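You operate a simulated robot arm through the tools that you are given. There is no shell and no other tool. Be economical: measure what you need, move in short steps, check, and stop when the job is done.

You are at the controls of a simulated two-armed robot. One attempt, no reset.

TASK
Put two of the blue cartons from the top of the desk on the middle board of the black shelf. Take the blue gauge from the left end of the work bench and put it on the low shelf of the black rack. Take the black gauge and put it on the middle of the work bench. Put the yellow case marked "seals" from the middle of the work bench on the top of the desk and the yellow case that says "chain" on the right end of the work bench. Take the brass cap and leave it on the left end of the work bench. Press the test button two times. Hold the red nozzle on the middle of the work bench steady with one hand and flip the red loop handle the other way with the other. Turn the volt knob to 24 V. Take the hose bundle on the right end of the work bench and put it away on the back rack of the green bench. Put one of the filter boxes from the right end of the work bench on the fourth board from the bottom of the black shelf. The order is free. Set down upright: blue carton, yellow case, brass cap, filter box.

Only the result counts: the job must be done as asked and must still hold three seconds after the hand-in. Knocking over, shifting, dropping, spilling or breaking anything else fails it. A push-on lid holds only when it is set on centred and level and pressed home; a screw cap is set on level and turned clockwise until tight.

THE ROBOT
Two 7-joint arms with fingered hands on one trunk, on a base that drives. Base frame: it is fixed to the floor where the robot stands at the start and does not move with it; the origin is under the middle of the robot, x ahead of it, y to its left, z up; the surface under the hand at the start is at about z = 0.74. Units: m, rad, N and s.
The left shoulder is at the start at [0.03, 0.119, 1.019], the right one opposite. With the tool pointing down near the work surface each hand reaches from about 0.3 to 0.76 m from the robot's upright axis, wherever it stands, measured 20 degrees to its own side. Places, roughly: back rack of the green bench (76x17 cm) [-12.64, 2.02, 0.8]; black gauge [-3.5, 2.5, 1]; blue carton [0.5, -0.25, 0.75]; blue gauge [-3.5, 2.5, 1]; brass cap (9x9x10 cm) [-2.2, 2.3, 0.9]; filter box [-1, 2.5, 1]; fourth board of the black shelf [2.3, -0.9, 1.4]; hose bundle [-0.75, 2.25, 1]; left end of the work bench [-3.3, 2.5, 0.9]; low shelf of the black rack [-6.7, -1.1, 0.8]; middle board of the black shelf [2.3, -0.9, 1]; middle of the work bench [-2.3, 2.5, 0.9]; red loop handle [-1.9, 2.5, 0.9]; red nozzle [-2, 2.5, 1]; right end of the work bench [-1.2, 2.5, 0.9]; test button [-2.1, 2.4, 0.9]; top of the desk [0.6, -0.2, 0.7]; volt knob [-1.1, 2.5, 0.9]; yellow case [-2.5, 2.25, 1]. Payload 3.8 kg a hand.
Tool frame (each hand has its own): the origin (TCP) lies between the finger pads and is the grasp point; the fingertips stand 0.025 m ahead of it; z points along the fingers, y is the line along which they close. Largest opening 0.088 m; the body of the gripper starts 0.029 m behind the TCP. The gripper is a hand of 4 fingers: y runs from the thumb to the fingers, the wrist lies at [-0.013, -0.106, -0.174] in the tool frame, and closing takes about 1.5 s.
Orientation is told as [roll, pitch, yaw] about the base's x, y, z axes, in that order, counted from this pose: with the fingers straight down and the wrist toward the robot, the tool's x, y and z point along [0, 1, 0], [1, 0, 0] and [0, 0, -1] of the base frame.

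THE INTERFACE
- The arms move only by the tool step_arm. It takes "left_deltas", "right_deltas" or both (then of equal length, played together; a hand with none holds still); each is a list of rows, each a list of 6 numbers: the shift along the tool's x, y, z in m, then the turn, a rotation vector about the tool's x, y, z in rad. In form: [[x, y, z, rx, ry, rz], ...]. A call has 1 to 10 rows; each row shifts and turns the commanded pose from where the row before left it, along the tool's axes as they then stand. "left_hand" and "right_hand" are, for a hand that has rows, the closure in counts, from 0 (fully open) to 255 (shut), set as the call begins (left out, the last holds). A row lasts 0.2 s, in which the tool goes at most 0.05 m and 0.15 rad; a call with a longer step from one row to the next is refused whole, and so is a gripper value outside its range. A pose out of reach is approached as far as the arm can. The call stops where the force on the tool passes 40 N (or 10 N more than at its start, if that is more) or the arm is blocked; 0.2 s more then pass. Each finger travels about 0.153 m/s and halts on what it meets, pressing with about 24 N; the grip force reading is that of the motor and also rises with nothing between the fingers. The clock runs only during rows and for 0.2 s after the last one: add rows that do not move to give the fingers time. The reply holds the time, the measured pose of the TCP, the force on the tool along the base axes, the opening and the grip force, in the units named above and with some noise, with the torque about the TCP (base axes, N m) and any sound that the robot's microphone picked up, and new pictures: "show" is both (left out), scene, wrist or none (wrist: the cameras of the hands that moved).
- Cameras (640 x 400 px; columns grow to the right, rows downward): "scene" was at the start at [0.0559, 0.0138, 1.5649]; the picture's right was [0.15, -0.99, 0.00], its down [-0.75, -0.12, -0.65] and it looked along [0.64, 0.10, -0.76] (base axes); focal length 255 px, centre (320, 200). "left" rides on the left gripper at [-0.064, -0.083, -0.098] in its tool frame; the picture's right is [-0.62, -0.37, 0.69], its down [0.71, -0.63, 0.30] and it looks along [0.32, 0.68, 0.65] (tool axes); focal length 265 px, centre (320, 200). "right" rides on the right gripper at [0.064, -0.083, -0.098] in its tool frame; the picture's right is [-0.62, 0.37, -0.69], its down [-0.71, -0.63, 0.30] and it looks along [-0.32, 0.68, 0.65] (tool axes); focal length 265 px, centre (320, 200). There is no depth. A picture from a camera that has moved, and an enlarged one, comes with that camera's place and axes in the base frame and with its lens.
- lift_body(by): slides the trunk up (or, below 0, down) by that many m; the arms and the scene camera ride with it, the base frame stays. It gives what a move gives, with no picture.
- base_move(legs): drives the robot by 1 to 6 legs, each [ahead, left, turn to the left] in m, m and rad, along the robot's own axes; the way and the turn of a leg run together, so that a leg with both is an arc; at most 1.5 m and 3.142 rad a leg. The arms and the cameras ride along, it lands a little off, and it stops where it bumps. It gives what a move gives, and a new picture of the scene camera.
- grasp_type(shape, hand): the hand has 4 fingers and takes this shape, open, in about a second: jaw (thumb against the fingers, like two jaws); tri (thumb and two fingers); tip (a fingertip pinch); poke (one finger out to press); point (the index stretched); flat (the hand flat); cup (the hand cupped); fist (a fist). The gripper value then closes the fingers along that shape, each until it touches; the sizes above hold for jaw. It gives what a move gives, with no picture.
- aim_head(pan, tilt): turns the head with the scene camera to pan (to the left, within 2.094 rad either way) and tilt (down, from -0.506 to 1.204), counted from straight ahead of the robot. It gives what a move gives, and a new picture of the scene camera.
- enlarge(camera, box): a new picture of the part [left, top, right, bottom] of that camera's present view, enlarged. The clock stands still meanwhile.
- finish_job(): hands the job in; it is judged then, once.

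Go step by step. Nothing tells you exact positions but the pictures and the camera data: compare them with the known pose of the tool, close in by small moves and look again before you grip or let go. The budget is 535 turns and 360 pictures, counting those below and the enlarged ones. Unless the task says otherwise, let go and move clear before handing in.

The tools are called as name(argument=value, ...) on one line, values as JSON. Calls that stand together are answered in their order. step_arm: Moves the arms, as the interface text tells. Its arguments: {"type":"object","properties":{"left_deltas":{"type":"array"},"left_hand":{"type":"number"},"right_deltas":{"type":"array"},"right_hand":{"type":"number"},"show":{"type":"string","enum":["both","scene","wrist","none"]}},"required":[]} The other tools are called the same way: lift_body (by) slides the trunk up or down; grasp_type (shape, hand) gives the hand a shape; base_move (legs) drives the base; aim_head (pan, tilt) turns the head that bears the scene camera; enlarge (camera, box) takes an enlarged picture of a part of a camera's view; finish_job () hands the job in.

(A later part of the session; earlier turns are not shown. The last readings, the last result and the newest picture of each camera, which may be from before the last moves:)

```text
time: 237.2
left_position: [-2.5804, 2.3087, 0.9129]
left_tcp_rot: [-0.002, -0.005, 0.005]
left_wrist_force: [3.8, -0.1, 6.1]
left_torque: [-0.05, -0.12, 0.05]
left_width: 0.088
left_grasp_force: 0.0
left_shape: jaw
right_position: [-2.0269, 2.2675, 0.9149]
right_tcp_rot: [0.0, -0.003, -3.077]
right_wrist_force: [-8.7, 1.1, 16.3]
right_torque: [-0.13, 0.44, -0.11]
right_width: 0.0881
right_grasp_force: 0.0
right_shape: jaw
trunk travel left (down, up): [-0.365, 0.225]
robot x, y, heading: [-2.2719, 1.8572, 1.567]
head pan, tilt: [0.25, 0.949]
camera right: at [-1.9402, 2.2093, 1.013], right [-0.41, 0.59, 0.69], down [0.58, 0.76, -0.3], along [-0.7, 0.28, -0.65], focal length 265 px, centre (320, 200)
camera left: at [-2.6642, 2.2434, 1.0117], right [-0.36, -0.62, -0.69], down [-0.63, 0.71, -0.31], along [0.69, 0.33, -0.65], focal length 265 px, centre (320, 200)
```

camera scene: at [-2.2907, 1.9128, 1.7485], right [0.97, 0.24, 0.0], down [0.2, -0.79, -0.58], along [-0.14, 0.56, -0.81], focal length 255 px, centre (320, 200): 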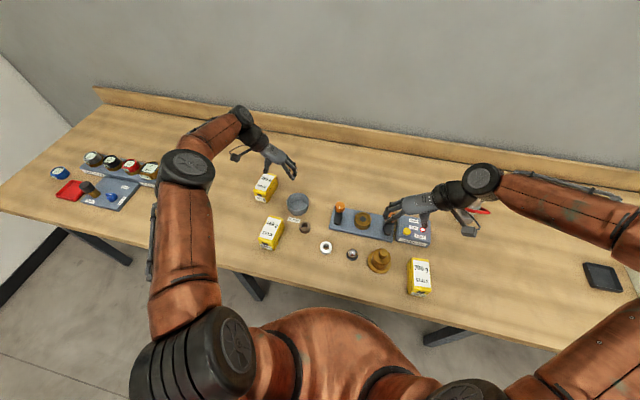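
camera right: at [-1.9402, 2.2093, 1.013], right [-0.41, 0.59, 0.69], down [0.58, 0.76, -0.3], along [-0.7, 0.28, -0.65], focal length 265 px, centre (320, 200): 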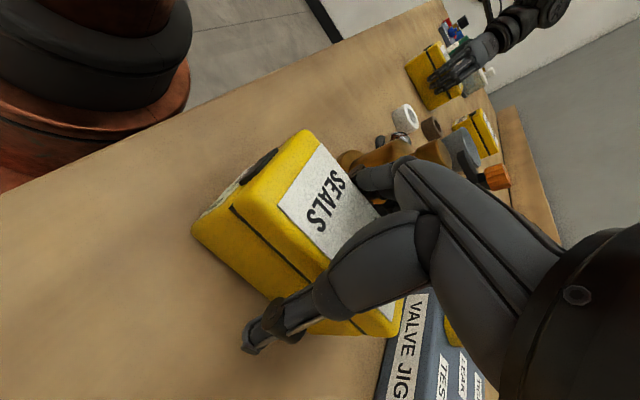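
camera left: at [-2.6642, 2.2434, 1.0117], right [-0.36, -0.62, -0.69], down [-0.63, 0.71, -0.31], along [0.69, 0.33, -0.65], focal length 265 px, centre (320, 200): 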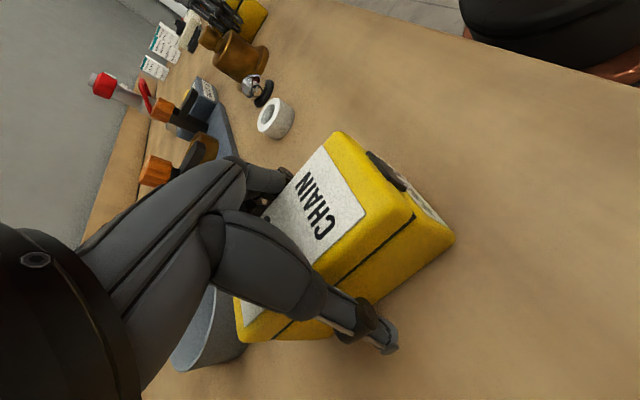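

Slight contact of the finger roots on the case tops; raise both ~7 mm, then close.

step_arm(left_deltas=[[0, 0.001, -0.006, 0, 0, 0], [0, 0, 0, 0, 0, 0], [0, 0, 0, 0, 0, 0]], right_deltas=[[0, 0.003, -0.008, 0, 0, 0], [0, 0, 0, 0, 0, 0], [0, 0, 0, 0, 0, 0]], show="none")

step_arm(left_deltas=[[0, 0, 0, 0, 0, 0], [0, 0, 0, 0, 0, 0], [0, 0, 0, 0, 0, 0], [0, 0, 0, 0, 0, 0], [0, 0, 0, 0, 0, 0], [0, 0, 0, 0, 0, 0], [0, 0, 0, 0, 0, 0], [0, 0, 0, 0, 0, 0]], right_deltas=[[0, 0, 0, 0, 0, 0], [0, 0, 0, 0, 0, 0], [0, 0, 0, 0, 0, 0], [0, 0, 0, 0, 0, 0], [0, 0, 0, 0, 0, 0], [0, 0, 0, 0, 0, 0], [0, 0, 0, 0, 0, 0], [0, 0, 0, 0, 0, 0]], left_hand=255, right_hand=255, show="wrist")

```text
time: 238.0
left_position: [-2.5781, 2.3089, 0.9173]
left_tcp_rot: [-0.005, -0.002, 0.006]
left_wrist_force: [0.3, -0.4, 0.9]
left_torque: [0.04, -0.01, 0.02]
left_width: 0.088
left_grasp_force: 0.1
left_shape: jaw
right_position: [-2.0276, 2.2679, 0.9215]
right_tcp_rot: [0.002, 0.002, -3.074]
right_wrist_force: [-0.4, 0.0, 0.1]
right_torque: [0.0, 0.02, 0.02]
right_width: 0.088
right_grasp_force: 0.1
right_shape: jaw
trunk travel left (down, up): [-0.365, 0.225]
robot x, y, heading: [-2.2701, 1.8632, 1.564]
head pan, tilt: [0.25, 0.949]
```

```text
time: 239.8
left_position: [-2.5781, 2.3096, 0.9185]
left_tcp_rot: [-0.002, -0.003, 0.005]
left_wrist_force: [-0.9, 0.0, 0.9]
left_torque: [0.01, -0.01, -0.09]
left_width: 0.0523
left_grasp_force: 24.7
left_shape: jaw
right_position: [-2.0279, 2.2692, 0.9223]
right_tcp_rot: [0.001, 0.001, -3.076]
right_wrist_force: [0.9, 0.1, -0.4]
right_torque: [-0.02, -0.06, 0.1]
right_width: 0.0526
right_grasp_force: 24.5
right_shape: jaw
trunk travel left (down, up): [-0.365, 0.225]
robot x, y, heading: [-2.2678, 1.8576, 1.564]
head pan, tilt: [0.25, 0.949]
camera right: at [-1.9413, 2.2095, 1.0198], right [-0.41, 0.6, 0.69], down [0.58, 0.75, -0.3], along [-0.7, 0.28, -0.65], focal length 265 px, centre (320, 200)
camera left: at [-2.6623, 2.2438, 1.0175], right [-0.36, -0.62, -0.69], down [-0.63, 0.71, -0.31], along [0.68, 0.33, -0.65], focal length 265 px, centre (320, 200)
```

right: 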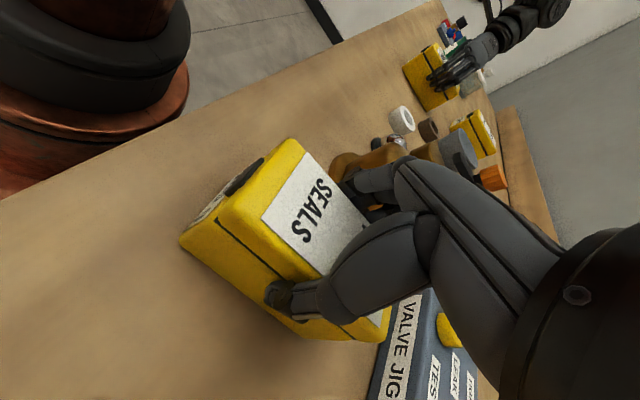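
left: 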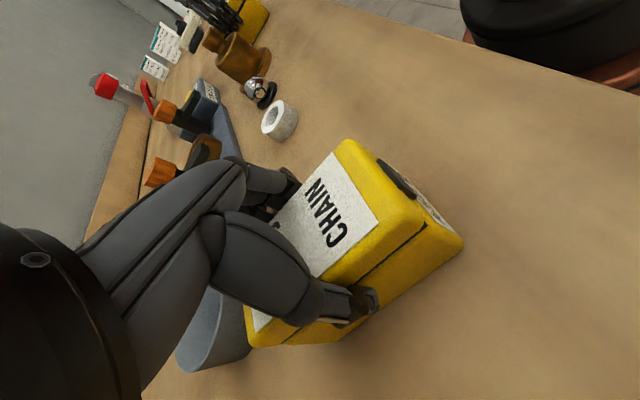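

Both gripped. Lift a little and verify.

step_arm(left_deltas=[[0, 0, -0.02, 0, 0, 0], [0, 0, -0.03, 0, 0, 0], [0, 0, -0.03, 0, 0, 0], [0, 0, 0, 0, 0, 0]], right_deltas=[[0, 0, -0.02, 0, 0, 0], [0, 0, -0.03, 0, 0, 0], [0, 0, -0.03, 0, 0, 0], [0, 0, 0, 0, 0, 0]], show="wrist")

```text
time: 240.8
left_position: [-2.5799, 2.3091, 0.9994]
left_tcp_rot: [-0.005, -0.004, 0.004]
left_wrist_force: [0.6, -0.1, -4.6]
left_torque: [0.0, -0.01, -0.04]
left_width: 0.0522
left_grasp_force: 24.3
left_shape: jaw
right_position: [-2.0271, 2.2688, 1.0008]
right_tcp_rot: [0.004, 0.0, -3.075]
right_wrist_force: [-0.5, 0.4, -6.9]
right_torque: [-0.01, -0.01, 0.03]
right_width: 0.0526
right_grasp_force: 23.9
right_shape: jaw
trunk travel left (down, up): [-0.365, 0.225]
robot x, y, heading: [-2.2729, 1.8576, 1.563]
head pan, tilt: [0.25, 0.949]
camera right: at [-1.9408, 2.2105, 1.0984], right [-0.41, 0.6, 0.69], down [0.58, 0.75, -0.31], along [-0.7, 0.28, -0.65], focal length 265 px, centre (320, 200)
camera left: at [-2.6635, 2.244, 1.0977], right [-0.36, -0.63, -0.69], down [-0.63, 0.71, -0.31], along [0.68, 0.33, -0.65], focal length 265 px, centre (320, 200)
```

right: 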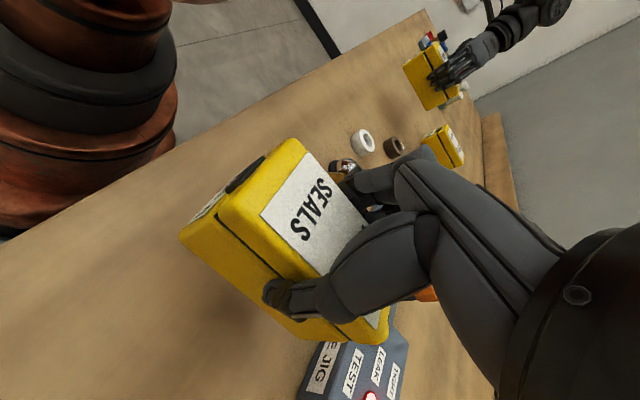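
left: 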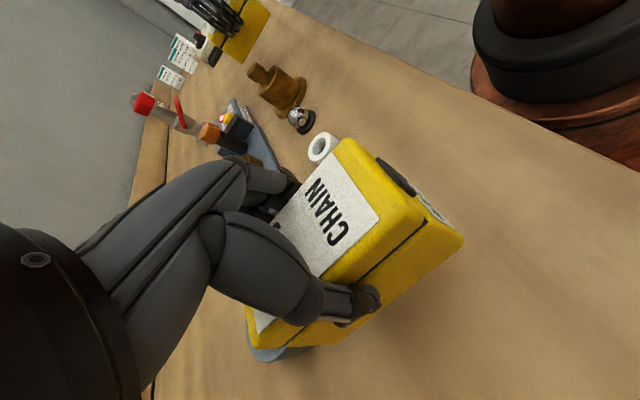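

Both cases lifted whole. Raise them, back off, and drive to the right end.

step_arm(left_deltas=[[0, 0, -0.05, 0, 0, 0], [0, 0, -0.05, 0, 0, 0], [0, 0, -0.05, 0, 0, 0], [0, 0, -0.05, 0, 0, 0], [0, 0, 0, 0, 0, 0]], right_deltas=[[0, 0, -0.05, 0, 0, 0], [0, 0, -0.05, 0, 0, 0], [0, 0, -0.05, 0, 0, 0], [0, 0, -0.05, 0, 0, 0], [0, 0, 0, 0, 0, 0]], show="none")

base_move(legs=[[-0.25, 0, 0], [0, -1.48, 0], [0, 0, 0.008]])

aim_head(pan=0.3, tilt=0.9)

```text
time: 242.0
left_position: [-2.5801, 2.3112, 1.1989]
left_tcp_rot: [-0.005, 0.0, 0.005]
left_wrist_force: [1.1, -0.2, -4.2]
left_torque: [-0.01, 0.02, 0.02]
left_width: 0.0522
left_grasp_force: 23.9
left_shape: jaw
right_position: [-2.0287, 2.2701, 1.2009]
right_tcp_rot: [0.004, 0.001, -3.076]
right_wrist_force: [-0.2, -0.1, -6.9]
right_torque: [0.03, -0.04, 0.04]
right_width: 0.0524
right_grasp_force: 23.6
right_shape: jaw
trunk travel left (down, up): [-0.365, 0.225]
robot x, y, heading: [-2.2707, 1.8606, 1.566]
head pan, tilt: [0.25, 0.949]
```

```text
time: 251.1
left_position: [-1.074, 2.0348, 1.1986]
left_tcp_rot: [-0.002, -0.002, -0.024]
left_wrist_force: [-1.2, -0.1, -4.4]
left_torque: [0.01, -0.01, -0.04]
left_width: 0.052
left_grasp_force: 23.9
left_shape: jaw
right_position: [-0.5253, 1.9786, 1.1991]
right_tcp_rot: [0.0, -0.001, -3.102]
right_wrist_force: [0.3, 0.4, -6.8]
right_torque: [-0.02, -0.03, -0.02]
right_width: 0.0521
right_grasp_force: 24.0
right_shape: jaw
trunk travel left (down, up): [-0.365, 0.225]
robot x, y, heading: [-0.7797, 1.5755, 1.536]
head pan, tilt: [0.25, 0.949]
camera scene: at [-0.7959, 1.6296, 1.7485], right [0.98, 0.21, 0.0], down [0.17, -0.79, -0.58], along [-0.12, 0.57, -0.81], focal length 255 px, centre (320, 200)
```

scene: 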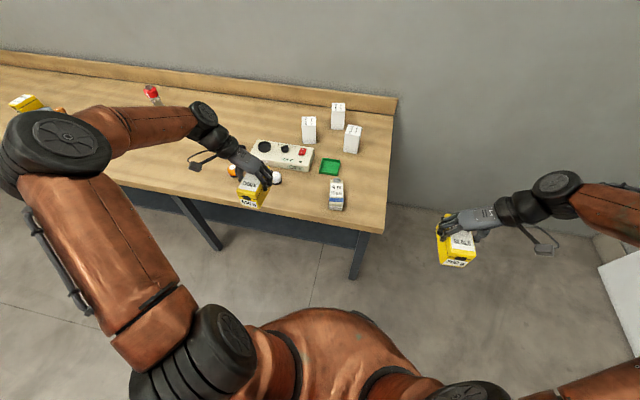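

```text
time: 251.8
left_position: [-1.0729, 2.0341, 1.1988]
left_tcp_rot: [-0.002, -0.001, -0.023]
left_wrist_force: [0.4, -0.3, -3.9]
left_torque: [-0.01, -0.02, 0.01]
left_width: 0.0521
left_grasp_force: 23.5
left_shape: jaw
right_position: [-0.5258, 1.9785, 1.1992]
right_tcp_rot: [0.001, 0.001, -3.101]
right_wrist_force: [0.8, -0.2, -7.6]
right_torque: [-0.02, 0.03, -0.01]
right_width: 0.0523
right_grasp_force: 24.1
right_shape: jaw
trunk travel left (down, up): [-0.365, 0.225]
robot x, y, heading: [-0.7751, 1.5746, 1.535]
head pan, tilt: [0.3, 0.901]
camera scene: at [-0.8003, 1.6314, 1.7521], right [0.96, 0.26, 0.0], down [0.21, -0.76, -0.62], along [-0.16, 0.6, -0.78], focal length 255 px, centre (320, 200)
```

scene: 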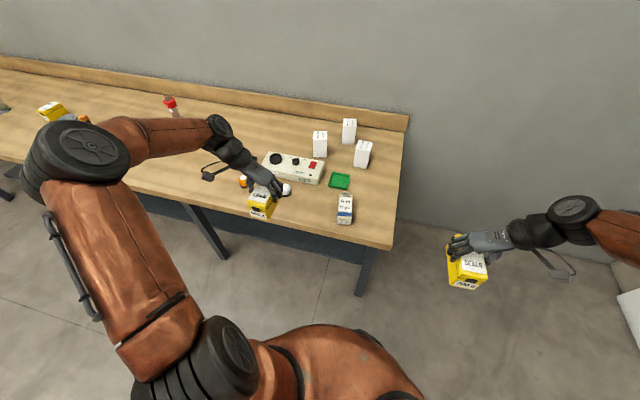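

I'll set the CHAIN case at about (-1.01,2.27), between the white bulb and the hose. Drive forward to bring it above.

base_move(legs=[[0.23, -0.075, 0.032]])

```text
time: 253.6
left_position: [-1.0096, 2.2586, 1.1988]
left_tcp_rot: [-0.006, -0.001, 0.01]
left_wrist_force: [-1.5, 0.3, -4.8]
left_torque: [-0.02, 0.01, -0.02]
left_width: 0.0522
left_grasp_force: 24.2
left_shape: jaw
right_position: [-0.4593, 2.2204, 1.1994]
right_tcp_rot: [0.002, 0.0, -3.073]
right_wrist_force: [0.0, 0.2, -6.3]
right_torque: [-0.04, -0.04, 0.01]
right_width: 0.0523
right_grasp_force: 24.7
right_shape: jaw
trunk travel left (down, up): [-0.365, 0.225]
robot x, y, heading: [-0.6998, 1.8074, 1.57]
head pan, tilt: [0.3, 0.901]
camera scene: at [-0.7234, 1.8658, 1.7521], right [0.96, 0.29, 0.0], down [0.23, -0.75, -0.62], along [-0.18, 0.59, -0.78], focal length 255 px, centre (320, 200)
```

scene: 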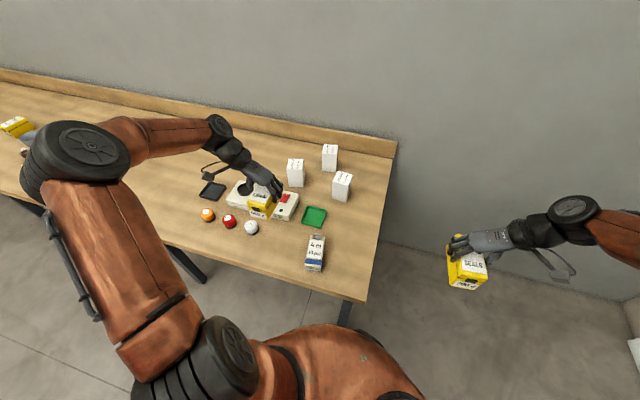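

step_arm(left_deltas=[[0, 0, 0.045, 0, 0, 0], [0, 0, 0.045, 0, 0, 0], [0, 0, 0.045, 0, 0, 0], [0, 0, 0.045, 0, 0, 0], [0, 0, 0.04, 0, 0, 0], [0, 0, 0, 0, 0, 0]], show="wrist")

```text
time: 255.0
left_position: [-1.009, 2.2614, 0.9794]
left_tcp_rot: [-0.004, 0.0, 0.01]
left_wrist_force: [0.9, 0.1, -4.4]
left_torque: [-0.01, 0.0, 0.0]
left_width: 0.0523
left_grasp_force: 24.1
left_shape: jaw
right_position: [-0.4595, 2.2212, 1.1999]
right_tcp_rot: [0.003, -0.002, -3.073]
right_wrist_force: [1.2, 0.0, -6.4]
right_torque: [0.02, -0.05, 0.02]
right_width: 0.0522
right_grasp_force: 24.1
right_shape: jaw
trunk travel left (down, up): [-0.365, 0.225]
robot x, y, heading: [-0.6993, 1.8151, 1.568]
head pan, tilt: [0.3, 0.901]
camera left: at [-1.0935, 2.1955, 1.0778], right [-0.36, -0.63, -0.69], down [-0.64, 0.71, -0.31], along [0.68, 0.33, -0.65], focal length 265 px, centre (320, 200)
```

left: 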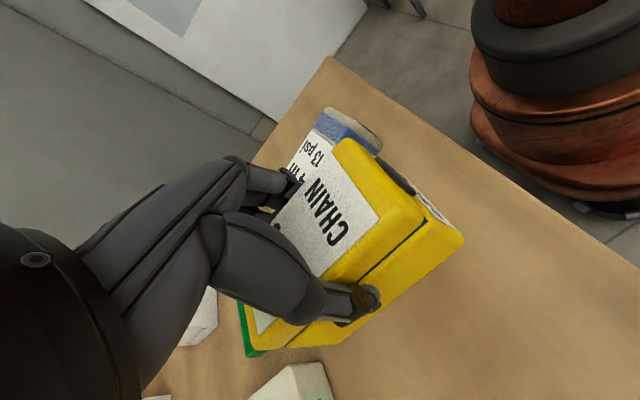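

step_arm(left_deltas=[[0, 0, 0.03, 0, 0, 0], [0, 0, 0.018, 0, 0, 0], [0, 0, 0.006, 0, 0, 0], [0, 0, 0, 0, 0, 0]], show="none")

step_arm(left_deltas=[[0, 0, 0.004, 0, 0, 0], [0, 0, 0.003, 0, 0, 0], [0, 0, 0, 0, 0, 0]], show="none")

```text
time: 256.0
left_position: [-1.0099, 2.259, 0.9233]
left_tcp_rot: [-0.005, -0.001, 0.011]
left_wrist_force: [0.4, 0.4, -4.2]
left_torque: [-0.03, 0.01, 0.02]
left_width: 0.0522
left_grasp_force: 24.3
left_shape: jaw
right_position: [-0.4608, 2.2203, 1.2]
right_tcp_rot: [0.001, -0.002, -3.071]
right_wrist_force: [-0.4, 0.3, -7.3]
right_torque: [0.0, -0.03, 0.0]
right_width: 0.0524
right_grasp_force: 23.7
right_shape: jaw
trunk travel left (down, up): [-0.365, 0.225]
robot x, y, heading: [-0.6977, 1.8117, 1.566]
head pan, tilt: [0.3, 0.901]
```

```text
time: 256.8
left_position: [-1.0087, 2.2603, 0.9179]
left_tcp_rot: [-0.003, -0.002, 0.011]
left_wrist_force: [-0.3, -0.2, 7.2]
left_torque: [-0.02, 0.03, -0.05]
left_width: 0.0521
left_grasp_force: 23.8
left_shape: jaw
right_position: [-0.4594, 2.2193, 1.1998]
right_tcp_rot: [0.001, 0.0, -3.07]
right_wrist_force: [-0.1, -0.6, -7.1]
right_torque: [-0.06, 0.01, -0.01]
right_width: 0.0521
right_grasp_force: 23.6
right_shape: jaw
trunk travel left (down, up): [-0.365, 0.225]
robot x, y, heading: [-0.7003, 1.8141, 1.567]
head pan, tilt: [0.3, 0.901]
```

The case touches the bench. Open and rise.

step_arm(left_deltas=[[0, 0, 0, 0, 0, 0], [0, 0, 0, 0, 0, 0], [0, 0, 0, 0, 0, 0], [0, 0, 0, 0, 0, 0], [0, 0, 0, 0, 0, 0], [0, 0, -0.02, 0, 0, 0], [0, 0, -0.04, 0, 0, 0], [0, 0, -0.05, 0, 0, 0], [0, 0, -0.05, 0, 0, 0], [0, 0, -0.05, 0, 0, 0]], left_hand=0, show="wrist")

enlarge(camera="scene", box=[180, 130, 400, 280])

```text
time: 259.0
left_position: [-1.0054, 2.2593, 1.1281]
left_tcp_rot: [-0.004, 0.0, 0.009]
left_wrist_force: [0.1, 0.1, -0.8]
left_torque: [-0.01, -0.03, 0.01]
left_width: 0.0876
left_grasp_force: 0.0
left_shape: jaw
right_position: [-0.4587, 2.2193, 1.1995]
right_tcp_rot: [0.002, 0.001, -3.071]
right_wrist_force: [1.0, 0.5, -7.4]
right_torque: [-0.01, 0.0, -0.01]
right_width: 0.0524
right_grasp_force: 24.0
right_shape: jaw
trunk travel left (down, up): [-0.365, 0.225]
robot x, y, heading: [-0.7009, 1.8116, 1.57]
head pan, tilt: [0.3, 0.901]
camera left: at [-1.0901, 2.1935, 1.226], right [-0.36, -0.63, -0.69], down [-0.64, 0.71, -0.31], along [0.68, 0.33, -0.65], focal length 265 px, centre (320, 200)
```

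left: 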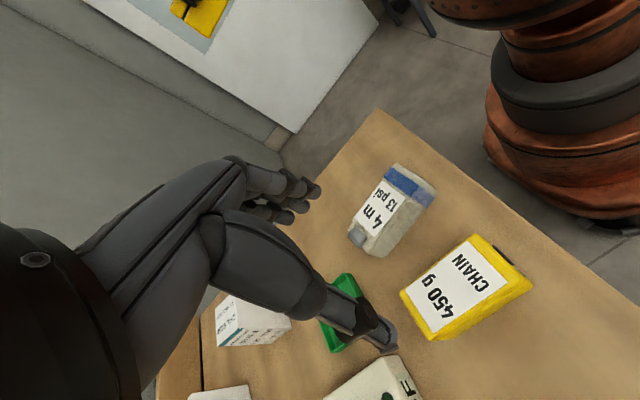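

```text
2.67 times, centred on (290, 205) of scene
camera zoom: at [-0.7223, 1.8645, 1.7521], right [0.96, 0.29, 0.0], down [0.23, -0.75, -0.62], along [-0.18, 0.59, -0.78], focal length 679 px, centre (400, 187)
```

zoom: 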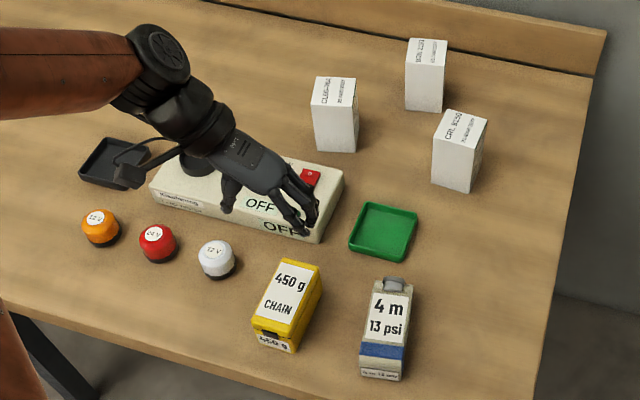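

CHAIN stands on the right end. Now the left hand takes the right-front filter box, center ≈(-0.846,2.589), top z≈0.977. Rotate the hand back first.

step_arm(left_deltas=[[0, 0, 0, 0, 0, -0.145], [0, 0, 0, 0, 0, -0.145], [0, 0, 0, 0, 0, -0.145], [0, 0, 0, 0, 0, -0.145], [0, 0, 0, 0, 0, -0.145], [0, 0, 0, 0, 0, -0.145], [0, 0, 0, 0, 0, -0.145], [0, 0, 0, 0, 0, -0.145], [0, 0, 0, 0, 0, -0.145], [0, 0, 0, 0, 0, -0.145]], show="none")

base_move(legs=[[0.08, -0.02, 0]])

```text
time: 261.2
left_position: [-1.0096, 2.26, 1.1275]
left_tcp_rot: [-0.002, 0.005, 1.464]
left_wrist_force: [0.1, -0.1, 0.6]
left_torque: [-0.01, -0.02, -0.01]
left_width: 0.0873
left_grasp_force: 0.1
left_shape: jaw
right_position: [-0.4588, 2.2204, 1.2001]
right_tcp_rot: [0.0, 0.0, -3.073]
right_wrist_force: [-1.3, 0.5, -6.7]
right_torque: [-0.01, -0.01, -0.01]
right_width: 0.0524
right_grasp_force: 23.9
right_shape: jaw
trunk travel left (down, up): [-0.365, 0.225]
robot x, y, heading: [-0.7007, 1.8116, 1.571]
head pan, tilt: [0.3, 0.901]
```

```text
time: 262.3
left_position: [-0.9889, 2.3415, 1.1273]
left_tcp_rot: [-0.003, 0.003, 1.459]
left_wrist_force: [-0.1, -0.6, 0.5]
left_torque: [0.0, -0.02, -0.02]
left_width: 0.0877
left_grasp_force: 0.0
left_shape: jaw
right_position: [-0.4386, 2.3025, 1.1991]
right_tcp_rot: [0.005, -0.001, -3.072]
right_wrist_force: [0.0, 0.4, -6.4]
right_torque: [-0.02, -0.01, 0.0]
right_width: 0.0521
right_grasp_force: 24.1
right_shape: jaw
trunk travel left (down, up): [-0.365, 0.225]
robot x, y, heading: [-0.6843, 1.8864, 1.568]
head pan, tilt: [0.3, 0.901]
camera scene: at [-0.7024, 1.9484, 1.752], right [0.96, 0.29, 0.0], down [0.23, -0.75, -0.62], along [-0.18, 0.59, -0.78], focal length 255 px, centre (320, 200)
```

scene: 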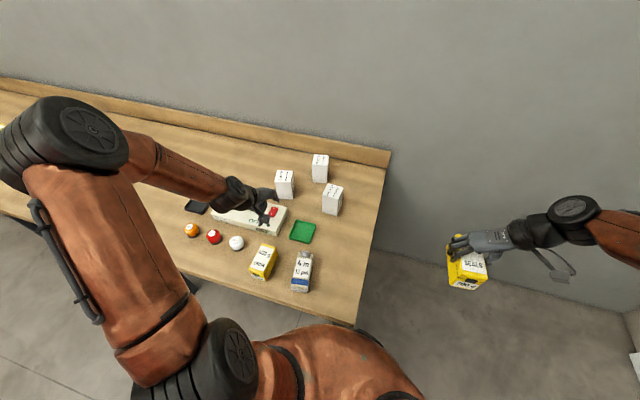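

step_arm(left_deltas=[[-0.0191, 0.0437, 0, 0, 0, 0], [-0.0191, 0.0437, 0, 0, 0, 0], [-0.0191, 0.0437, 0, 0, 0, 0], [-0.0191, 0.0437, 0, 0, 0, 0], [-0.0191, 0.0437, 0, 0, 0, 0], [-0.0191, 0.0437, 0, 0, 0, 0], [0, 0, 0.04, 0, 0, -0.07], [0, 0, 0, 0, 0, 0]], show="wrist")

```text
time: 264.1
left_position: [-0.8444, 2.5866, 1.087]
left_tcp_rot: [-0.002, 0.003, 1.53]
left_wrist_force: [0.6, -0.5, -1.0]
left_torque: [0.03, 0.0, -0.01]
left_width: 0.0875
left_grasp_force: 0.0
left_shape: jaw
right_position: [-0.4389, 2.3008, 1.2006]
right_tcp_rot: [0.002, 0.001, -3.071]
right_wrist_force: [-0.7, -0.2, -7.3]
right_torque: [0.01, -0.05, -0.03]
right_width: 0.0526
right_grasp_force: 23.8
right_shape: jaw
trunk travel left (down, up): [-0.365, 0.225]
robot x, y, heading: [-0.6759, 1.8947, 1.569]
head pan, tilt: [0.3, 0.901]
camera left: at [-0.7846, 2.5003, 1.186], right [0.61, -0.4, -0.69], down [-0.74, -0.6, -0.3], along [-0.29, 0.69, -0.66], focal length 265 px, centre (320, 200)
```

left: 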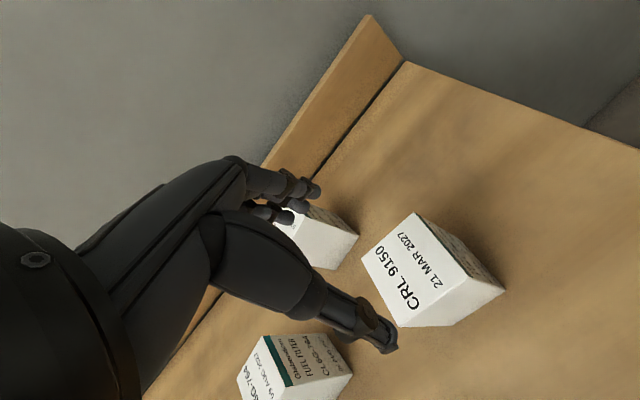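

Aligned. Descend and grip.

step_arm(left_deltas=[[0.001, 0, 0.04, 0, 0, 0], [0, 0, 0.04, 0, 0, 0], [0, 0, 0.03, 0, 0, 0], [0, 0, 0.015, 0, 0, 0], [0, 0, 0, 0, 0, 0]], show="wrist")

```text
time: 265.3
left_position: [-0.846, 2.5897, 0.9647]
left_tcp_rot: [-0.002, 0.001, 1.531]
left_wrist_force: [-0.7, 3.2, 7.9]
left_torque: [0.2, -0.06, 0.03]
left_width: 0.0877
left_grasp_force: 0.0
left_shape: jaw
right_position: [-0.4392, 2.3015, 1.1995]
right_tcp_rot: [0.002, 0.002, -3.072]
right_wrist_force: [0.1, 0.5, -7.2]
right_torque: [-0.03, -0.04, 0.01]
right_width: 0.0525
right_grasp_force: 24.5
right_shape: jaw
trunk travel left (down, up): [-0.365, 0.225]
robot x, y, heading: [-0.6783, 1.8927, 1.569]
head pan, tilt: [0.3, 0.901]
camera left: at [-0.7865, 2.5028, 1.0626], right [0.61, -0.39, -0.69], down [-0.74, -0.6, -0.31], along [-0.29, 0.7, -0.65], focal length 265 px, centre (320, 200)
```

left: 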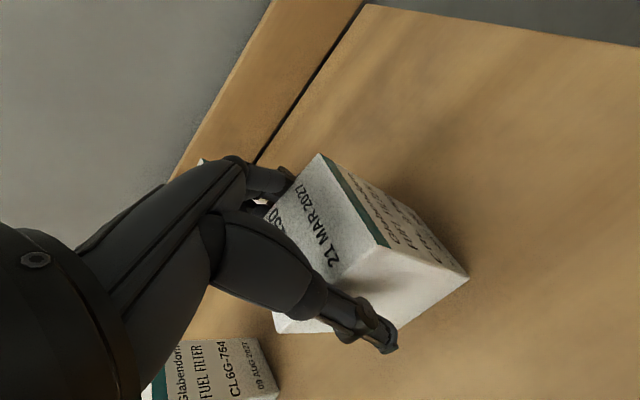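

step_arm(left_deltas=[[0, 0, -0.005, 0, 0, 0], [0, 0, 0, 0, 0, 0], [0, 0, 0, 0, 0, 0]], show="none")

step_arm(left_deltas=[[0, 0, 0, 0, 0, 0], [0, 0, 0, 0, 0, 0], [0, 0, 0, 0, 0, 0], [0, 0, 0, 0, 0, 0], [0, 0, 0, 0, 0, 0], [0, 0, 0, 0, 0, 0], [0, 0, -0.02, 0, 0, 0], [0, 0, -0.04, 0, 0, 0], [0, 0, -0.045, 0, 0, 0], [0, 0, 0, 0, 0, 0]], left_hand=255, show="wrist")

```text
time: 266.1
left_position: [-0.8463, 2.587, 0.9677]
left_tcp_rot: [-0.001, 0.005, 1.53]
left_wrist_force: [-0.4, 2.1, 1.8]
left_torque: [0.0, -0.03, -0.03]
left_width: 0.0876
left_grasp_force: 0.0
left_shape: jaw
right_position: [-0.4387, 2.3022, 1.2009]
right_tcp_rot: [0.002, 0.0, -3.071]
right_wrist_force: [-0.9, -0.2, -6.4]
right_torque: [-0.03, 0.0, 0.01]
right_width: 0.0525
right_grasp_force: 24.2
right_shape: jaw
trunk travel left (down, up): [-0.365, 0.225]
robot x, y, heading: [-0.6809, 1.8922, 1.569]
head pan, tilt: [0.3, 0.901]
```

```text
time: 268.3
left_position: [-0.8459, 2.5896, 1.0711]
left_tcp_rot: [-0.002, 0.006, 1.529]
left_wrist_force: [-0.3, -0.3, -4.9]
left_torque: [0.0, -0.03, 0.01]
left_width: 0.0664
left_grasp_force: 24.0
left_shape: jaw
right_position: [-0.4391, 2.3026, 1.1987]
right_tcp_rot: [0.003, 0.0, -3.072]
right_wrist_force: [-0.3, 0.4, -6.8]
right_torque: [0.0, -0.03, 0.0]
right_width: 0.0524
right_grasp_force: 24.4
right_shape: jaw
trunk travel left (down, up): [-0.365, 0.225]
robot x, y, heading: [-0.6814, 1.8937, 1.567]
head pan, tilt: [0.3, 0.901]
camera left: at [-0.7868, 2.5043, 1.1708], right [0.61, -0.4, -0.69], down [-0.74, -0.6, -0.3], along [-0.29, 0.69, -0.66], focal length 265 px, centre (320, 200)
```

left: 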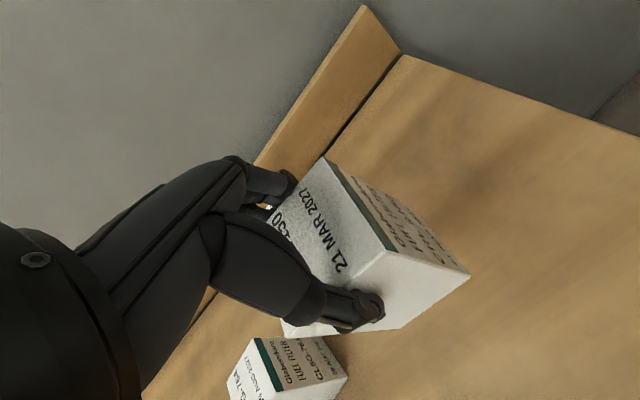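

Filter box held. Raise and retract.

step_arm(left_deltas=[[0, 0, -0.05, 0, 0, 0], [0, 0, -0.05, 0, 0, 0], [0, -0.045, 0, 0, 0, 0], [0, -0.045, 0, 0, 0, 0], [0, -0.045, 0, 0, 0, 0], [0, -0.045, 0, 0, 0, 0], [0, -0.045, 0, 0, 0, 0], [0, 0, 0, 0, 0, 0]], show="none")

aim_head(pan=-1.2, tilt=0.5)

```text
time: 270.1
left_position: [-0.857, 2.3684, 1.1729]
left_tcp_rot: [-0.001, 0.005, 1.532]
left_wrist_force: [0.2, -0.1, -5.3]
left_torque: [0.0, -0.01, -0.03]
left_width: 0.0662
left_grasp_force: 23.6
left_shape: jaw
right_position: [-0.4389, 2.3023, 1.2]
right_tcp_rot: [0.003, 0.0, -3.072]
right_wrist_force: [0.1, 0.3, -6.5]
right_torque: [-0.03, -0.04, -0.02]
right_width: 0.0523
right_grasp_force: 24.1
right_shape: jaw
trunk travel left (down, up): [-0.365, 0.225]
robot x, y, heading: [-0.6794, 1.8896, 1.566]
head pan, tilt: [0.3, 0.901]
```

```text
time: 271.7
left_position: [-0.856, 2.3688, 1.1738]
left_tcp_rot: [-0.001, 0.006, 1.529]
left_wrist_force: [0.1, -0.5, -3.8]
left_torque: [-0.02, -0.01, 0.01]
left_width: 0.0662
left_grasp_force: 23.8
left_shape: jaw
right_position: [-0.4383, 2.3024, 1.1997]
right_tcp_rot: [0.004, 0.001, -3.072]
right_wrist_force: [0.5, -0.3, -7.2]
right_torque: [-0.04, 0.01, -0.01]
right_width: 0.0523
right_grasp_force: 24.0
right_shape: jaw
trunk travel left (down, up): [-0.365, 0.225]
robot x, y, heading: [-0.6797, 1.889, 1.566]
head pan, tilt: [-1.201, 0.499]
camera scene: at [-0.5959, 1.9077, 1.786], right [0.36, -0.93, 0.0], down [-0.45, -0.17, -0.88], along [0.82, 0.32, -0.48], focal length 255 px, centre (320, 200)
```

scene: 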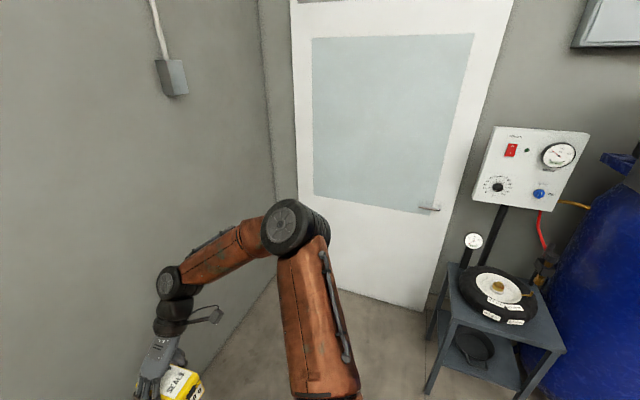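

Path is clear if I back off first. Drive back, turn to face the desk, and approach.

base_move(legs=[[-0.5, 0, 0], [-0.75, -0.2, 0], [0, 0, -1.566]])

aim_head(pan=-0.3, tilt=0.7)

```text
time: 282.2
left_position: [-0.0055, 0.8115, 1.1735]
left_tcp_rot: [-0.002, 0.005, -0.058]
left_wrist_force: [0.1, -0.3, -4.7]
left_torque: [-0.04, 0.06, -0.06]
left_width: 0.0661
left_grasp_force: 24.0
left_shape: jaw
right_position: [-0.0789, 0.3965, 1.1991]
right_tcp_rot: [0.001, -0.001, 1.623]
right_wrist_force: [0.3, 0.7, -6.9]
right_torque: [-0.05, -0.01, 0.01]
right_width: 0.0523
right_grasp_force: 24.1
right_shape: jaw
trunk travel left (down, up): [-0.365, 0.225]
robot x, y, heading: [-0.4856, 0.6445, -0.021]
head pan, tilt: [-1.201, 0.499]
camera scene: at [-0.4733, 0.5598, 1.786], right [-0.94, -0.34, 0.0], down [-0.17, 0.45, -0.88], along [0.3, -0.82, -0.48], focal length 255 px, centre (320, 200)
```

scene: 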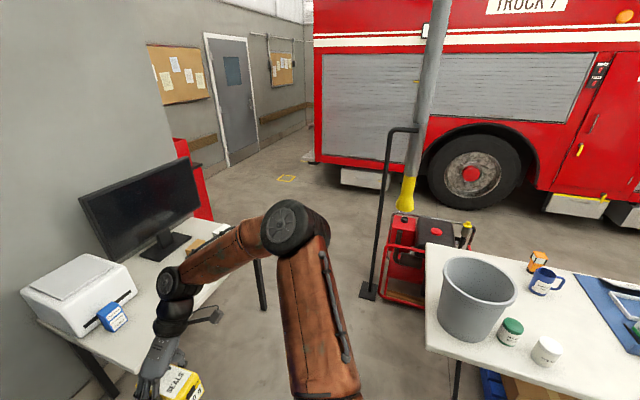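

```text
time: 283.4
left_position: [-0.0053, 0.8118, 1.1735]
left_tcp_rot: [-0.001, 0.005, -0.057]
left_wrist_force: [-1.5, -0.3, -4.5]
left_torque: [0.02, 0.04, 0.0]
left_width: 0.0659
left_grasp_force: 23.9
left_shape: jaw
right_position: [-0.079, 0.3945, 1.2003]
right_tcp_rot: [0.001, 0.0, 1.623]
right_wrist_force: [0.0, 0.1, -7.0]
right_torque: [-0.03, -0.01, -0.02]
right_width: 0.0523
right_grasp_force: 24.3
right_shape: jaw
trunk travel left (down, up): [-0.365, 0.225]
robot x, y, heading: [-0.4859, 0.6433, -0.019]
head pan, tilt: [-0.3, 0.7]
camera scene: at [-0.4239, 0.6184, 1.7682], right [-0.32, -0.95, 0.0], down [-0.61, 0.2, -0.76], along [0.73, -0.24, -0.64], focal length 255 px, centre (320, 200)
```

scene: 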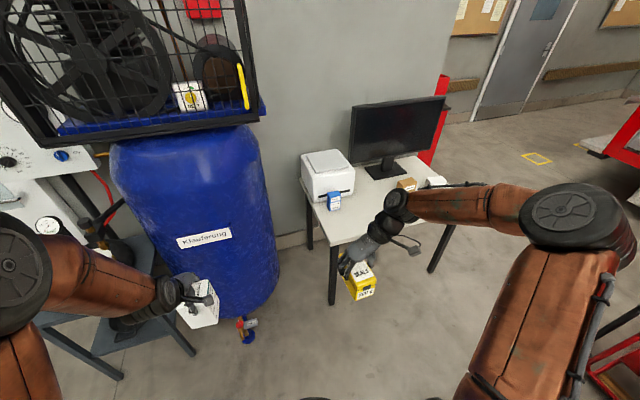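

base_move(legs=[[0.25, -0.33, 0.02], [0.25, -0.26, 0]])

aim_head(pan=-0.25, tilt=0.95)

```text
time: 287.9
left_position: [0.49, 0.2204, 1.1739]
left_tcp_rot: [-0.002, 0.006, -0.039]
left_wrist_force: [-0.4, 1.0, -3.7]
left_torque: [0.0, 0.01, 0.03]
left_width: 0.0661
left_grasp_force: 24.4
left_shape: jaw
right_position: [0.4234, -0.1963, 1.1999]
right_tcp_rot: [0.001, 0.0, 1.64]
right_wrist_force: [0.5, 0.0, -7.0]
right_torque: [0.01, 0.04, -0.03]
right_width: 0.0523
right_grasp_force: 24.3
right_shape: jaw
trunk travel left (down, up): [-0.365, 0.225]
robot x, y, heading: [0.013, 0.0463, -0.003]
head pan, tilt: [-0.3, 0.7]
camera scene: at [0.0751, 0.0206, 1.7682], right [-0.3, -0.95, 0.0], down [-0.62, 0.19, -0.76], along [0.73, -0.23, -0.64], focal length 255 px, centre (320, 200)
```

scene: 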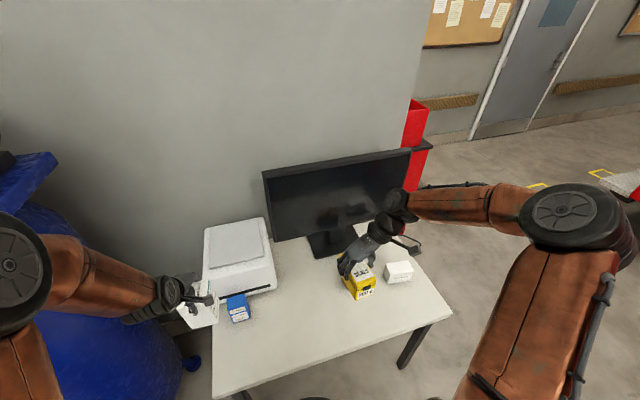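

```text
time: 288.7
left_position: [0.4902, 0.2204, 1.1735]
left_tcp_rot: [-0.003, 0.005, -0.04]
left_wrist_force: [-0.5, 1.2, -4.5]
left_torque: [0.01, -0.02, -0.02]
left_width: 0.0662
left_grasp_force: 23.8
left_shape: jaw
right_position: [0.4244, -0.1962, 1.1998]
right_tcp_rot: [0.002, 0.001, 1.64]
right_wrist_force: [-0.5, 0.5, -6.8]
right_torque: [-0.01, 0.06, 0.04]
right_width: 0.0521
right_grasp_force: 24.1
right_shape: jaw
trunk travel left (down, up): [-0.365, 0.225]
robot x, y, heading: [0.0138, 0.0415, -0.003]
head pan, tilt: [-0.25, 0.949]
camera scene: at [0.0646, 0.0276, 1.7485], right [-0.25, -0.97, 0.0], down [-0.79, 0.2, -0.58], along [0.56, -0.15, -0.81], focal length 255 px, centre (320, 200)
```

scene: 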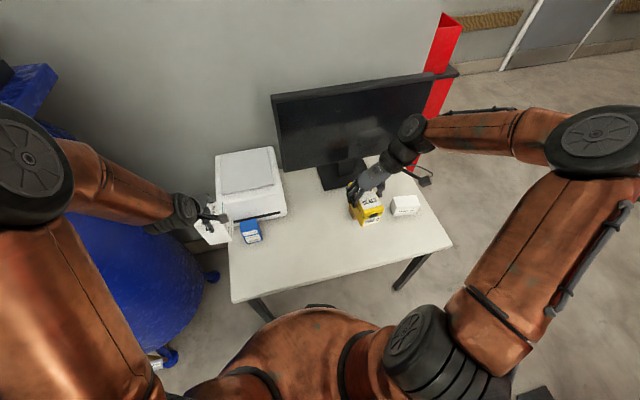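

Lower the trunk to desk height, raise the left hand to keep the filter box clear, and move SEALS over a free spot at (0.50,-0.18).

step_arm(left_deltas=[[0, -0.01, -0.04, 0, 0, 0], [0, -0.01, -0.04, 0, 0, 0], [0, -0.01, -0.04, 0, 0, 0], [0, 0, 0, 0, 0, 0]], right_deltas=[[-0.038, 0.007, 0, 0, 0, 0], [-0.038, 0.007, 0, 0, 0, 0], [0, 0, 0, 0, 0, 0], [0, 0, 0, 0, 0, 0]], show="none")

lift_body(by=-0.18)

step_arm(right_deltas=[[0, 0, 0.045, 0, 0, 0], [0, 0, 0.045, 0, 0, 0], [0, 0, 0.045, 0, 0, 0], [0, 0, 0.03, 0, 0, 0], [0, 0, 0, 0, 0, 0]], show="both")

```text
time: 289.7
left_position: [0.46, 0.2228, 1.2924]
left_tcp_rot: [-0.005, 0.005, -0.041]
left_wrist_force: [-0.8, -0.2, -3.6]
left_torque: [0.0, 0.02, 0.01]
left_width: 0.0659
left_grasp_force: 24.2
left_shape: jaw
right_position: [0.5011, -0.177, 1.1982]
right_tcp_rot: [0.003, 0.0, 1.641]
right_wrist_force: [0.1, -0.2, -6.9]
right_torque: [-0.03, 0.01, 0.0]
right_width: 0.052
right_grasp_force: 24.1
right_shape: jaw
trunk travel left (down, up): [-0.365, 0.225]
robot x, y, heading: [0.0128, 0.0426, 0.002]
head pan, tilt: [-0.25, 0.949]
```

```text
time: 291.7
left_position: [0.4615, 0.2211, 1.1133]
left_tcp_rot: [-0.002, 0.004, -0.04]
left_wrist_force: [-0.3, -0.5, -4.4]
left_torque: [0.0, 0.03, 0.02]
left_width: 0.0658
left_grasp_force: 24.3
left_shape: jaw
right_position: [0.4991, -0.178, 1.019]
right_tcp_rot: [0.001, 0.001, 1.641]
right_wrist_force: [-0.4, -0.7, -7.4]
right_torque: [0.01, 0.03, 0.02]
right_width: 0.0521
right_grasp_force: 23.6
right_shape: jaw
trunk travel left (down, up): [-0.185, 0.405]
robot x, y, heading: [0.0172, 0.0401, -0.009]
head pan, tilt: [-0.25, 0.949]
```

```text
time: 292.9
left_position: [0.4602, 0.2207, 1.112]
left_tcp_rot: [-0.002, 0.005, -0.041]
left_wrist_force: [0.2, 0.4, -4.0]
left_torque: [-0.01, 0.01, 0.0]
left_width: 0.0658
left_grasp_force: 23.9
left_shape: jaw
right_position: [0.4982, -0.1783, 0.8526]
right_tcp_rot: [0.001, 0.001, 1.641]
right_wrist_force: [-0.5, -0.3, -7.3]
right_torque: [-0.02, -0.01, 0.02]
right_width: 0.0519
right_grasp_force: 23.7
right_shape: jaw
trunk travel left (down, up): [-0.185, 0.405]
robot x, y, heading: [0.0109, 0.0448, -0.007]
head pan, tilt: [-0.25, 0.949]
camera scene: at [0.064, 0.0281, 1.5685], right [-0.25, -0.97, 0.0], down [-0.79, 0.2, -0.58], along [0.56, -0.15, -0.81], focal length 255 px, centre (320, 200)
camera right: at [0.4397, -0.2657, 0.9506], right [0.59, 0.41, 0.69], down [0.76, -0.58, -0.31], along [0.27, 0.7, -0.65], focal length 265 px, centre (320, 200)
```

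scene: 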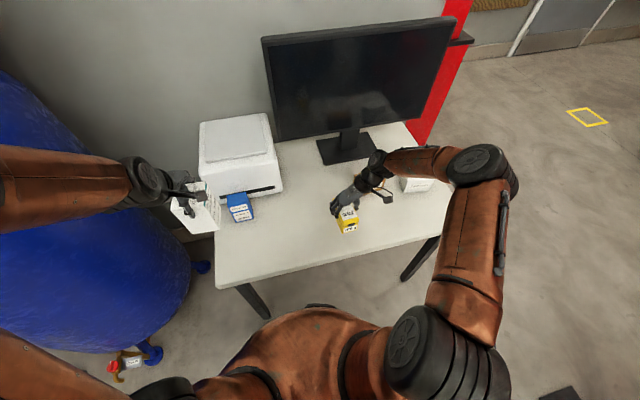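
right: 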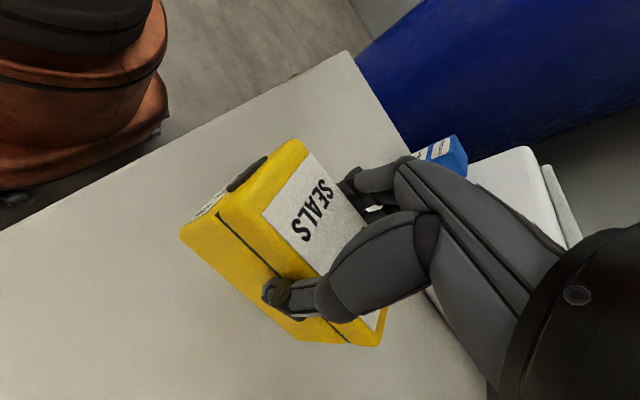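

Space is free. Lower the rest of the way slowly.

step_arm(right_deltas=[[0, 0, 0.03, 0, 0, 0], [0, 0, 0.02, 0, 0, 0], [0, 0, 0.004, 0, 0, 0], [0, 0, 0, 0, 0, 0]], show="none")

step_arm(right_deltas=[[0, 0, 0.004, 0, 0, 0], [0, 0, 0.003, 0, 0, 0], [0, 0, 0, 0, 0, 0]], show="none")

```text
time: 293.9
left_position: [0.4592, 0.2225, 1.1136]
left_tcp_rot: [-0.004, 0.003, -0.041]
left_wrist_force: [-0.5, 0.0, -4.0]
left_torque: [-0.02, 0.03, -0.01]
left_width: 0.0661
left_grasp_force: 23.7
left_shape: jaw
right_position: [0.4982, -0.1763, 0.8002]
right_tcp_rot: [-0.002, 0.001, 1.64]
right_wrist_force: [-1.3, -2.5, 21.0]
right_torque: [0.04, -0.02, 0.07]
right_width: 0.052
right_grasp_force: 24.3
right_shape: jaw
trunk travel left (down, up): [-0.185, 0.405]
robot x, y, heading: [0.0116, 0.0417, -0.006]
head pan, tilt: [-0.25, 0.949]
```

```text
time: 294.7
left_position: [0.4584, 0.2235, 1.1154]
left_tcp_rot: [-0.004, 0.002, -0.041]
left_wrist_force: [-0.3, -0.3, -3.9]
left_torque: [0.0, 0.01, 0.0]
left_width: 0.0658
left_grasp_force: 24.0
left_shape: jaw
right_position: [0.4983, -0.1765, 0.7937]
right_tcp_rot: [-0.004, 0.002, 1.641]
right_wrist_force: [0.8, -1.4, 37.0]
right_torque: [-0.02, -0.01, 0.04]
right_width: 0.0523
right_grasp_force: 24.6
right_shape: jaw
trunk travel left (down, up): [-0.185, 0.405]
robot x, y, heading: [0.0148, 0.0474, -0.006]
head pan, tilt: [-0.25, 0.949]
```

It rests on the desk. Ease, open and rise.

step_arm(right_deltas=[[0, 0, -0.003, 0, 0, 0], [0, 0, 0, 0, 0, 0], [0, 0, 0, 0, 0, 0], [0, 0, 0, 0, 0, 0], [0, 0, 0, 0, 0, 0], [0, 0, -0.02, 0, 0, 0], [0, 0, -0.04, 0, 0, 0], [0, 0, -0.05, 0, 0, 0], [0, 0, -0.05, 0, 0, 0], [0, 0, -0.05, 0, 0, 0]], right_hand=0, show="both")

```text
time: 296.9
left_position: [0.4595, 0.2239, 1.114]
left_tcp_rot: [-0.003, 0.003, -0.042]
left_wrist_force: [0.4, 0.6, -4.6]
left_torque: [0.01, 0.01, 0.0]
left_width: 0.0662
left_grasp_force: 24.1
left_shape: jaw
right_position: [0.4963, -0.176, 1.0054]
right_tcp_rot: [0.001, 0.0, 1.641]
right_wrist_force: [-0.1, -0.1, 0.2]
right_torque: [-0.02, 0.02, -0.03]
right_width: 0.0877
right_grasp_force: 0.0
right_shape: jaw
trunk travel left (down, up): [-0.185, 0.405]
robot x, y, heading: [0.0135, 0.0431, -0.002]
head pan, tilt: [-0.25, 0.949]
camera scene: at [0.0627, 0.0288, 1.5685], right [-0.25, -0.97, 0.0], down [-0.79, 0.2, -0.58], along [0.56, -0.15, -0.81], focal length 255 px, centre (320, 200)
camera right: at [0.4381, -0.2646, 1.104], right [0.59, 0.41, 0.69], down [0.76, -0.58, -0.31], along [0.27, 0.7, -0.66], focal length 265 px, centre (320, 200)
```

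scene: 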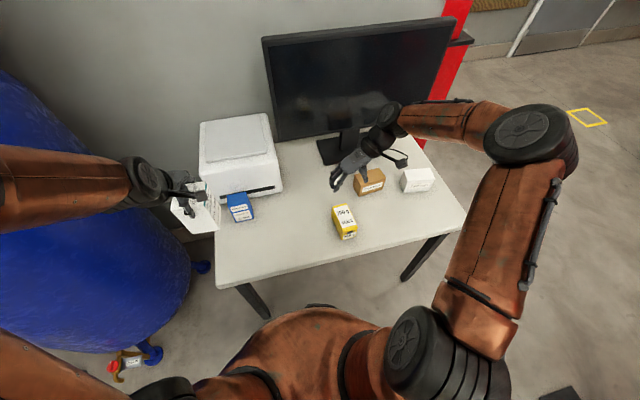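
right: 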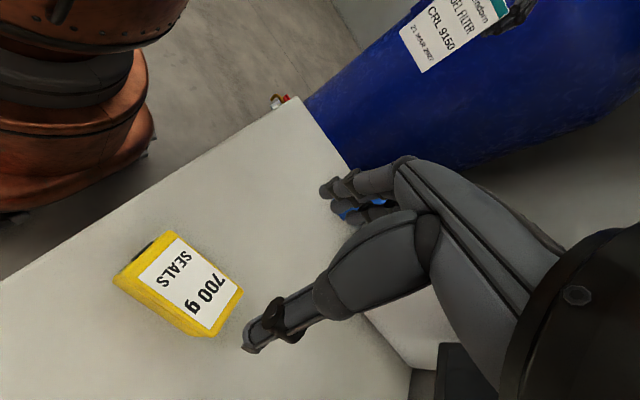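

SEALS placed on the desk. Now carry the filter box to the shelf along the same route as before.

base_move(legs=[[0.03, -0.5, 0], [0.05, -0.75, 0], [0, -0.65, 0], [1.1, 0, 0], [1.0, 0, 0], [0, 0, 1.57]])

aim_head(pan=0.0, tilt=0.3)

```text
time: 316.6
left_position: [2.6363, -1.5724, 1.1152]
left_tcp_rot: [-0.005, 0.003, 0.004]
left_wrist_force: [0.3, 0.5, -4.3]
left_torque: [-0.02, 0.03, -0.02]
left_width: 0.066
left_grasp_force: 23.7
left_shape: jaw
right_position: [2.6859, -1.9693, 1.0044]
right_tcp_rot: [0.012, 0.002, 1.692]
right_wrist_force: [0.5, -1.1, -1.0]
right_torque: [0.0, 0.01, -0.01]
right_width: 0.0877
right_grasp_force: 0.0
right_shape: jaw
trunk travel left (down, up): [-0.185, 0.405]
robot x, y, heading: [2.2068, -1.7693, 0.044]
head pan, tilt: [-0.25, 0.949]
stopped in leg 5: the robot was blocked; the commanded pose is now the measured one
camera scene: at [2.2467, -1.7829, 1.569], right [-0.21, -0.98, 0.0], down [-0.79, 0.17, -0.59], along [0.58, -0.12, -0.81], focal length 255 px, centre (320, 200)
```

scene: 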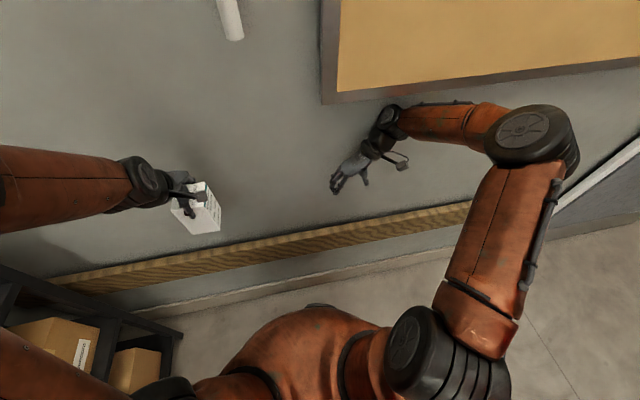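

```text
time: 317.6
left_position: [2.6356, -1.5725, 1.117]
left_tcp_rot: [-0.005, -0.005, 0.005]
left_wrist_force: [0.3, 0.2, -3.6]
left_torque: [0.0, 0.0, 0.0]
left_width: 0.0657
left_grasp_force: 24.4
left_shape: jaw
right_position: [2.6866, -1.97, 1.006]
right_tcp_rot: [0.01, 0.0, 1.691]
right_wrist_force: [0.8, 0.3, -0.5]
right_torque: [-0.02, 0.0, -0.01]
right_width: 0.0876
right_grasp_force: 0.1
right_shape: jaw
trunk travel left (down, up): [-0.185, 0.405]
robot x, y, heading: [2.2069, -1.7721, 0.04]
head pan, tilt: [0.0, 0.3]
camera scene: at [2.2671, -1.7643, 1.6249], right [0.04, -1.0, 0.0], down [-0.29, -0.01, -0.96], along [0.96, 0.04, -0.29], focal length 255 px, centre (320, 200)
```

scene: 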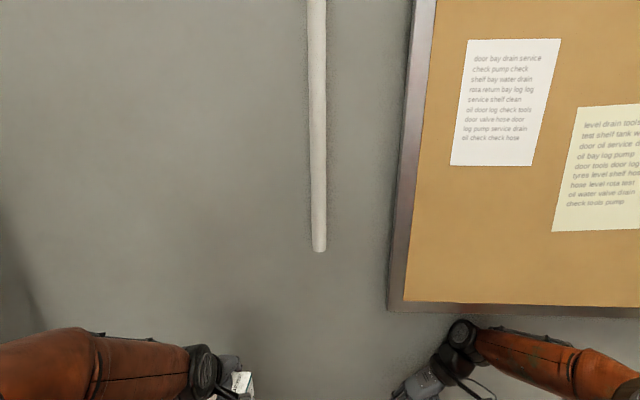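

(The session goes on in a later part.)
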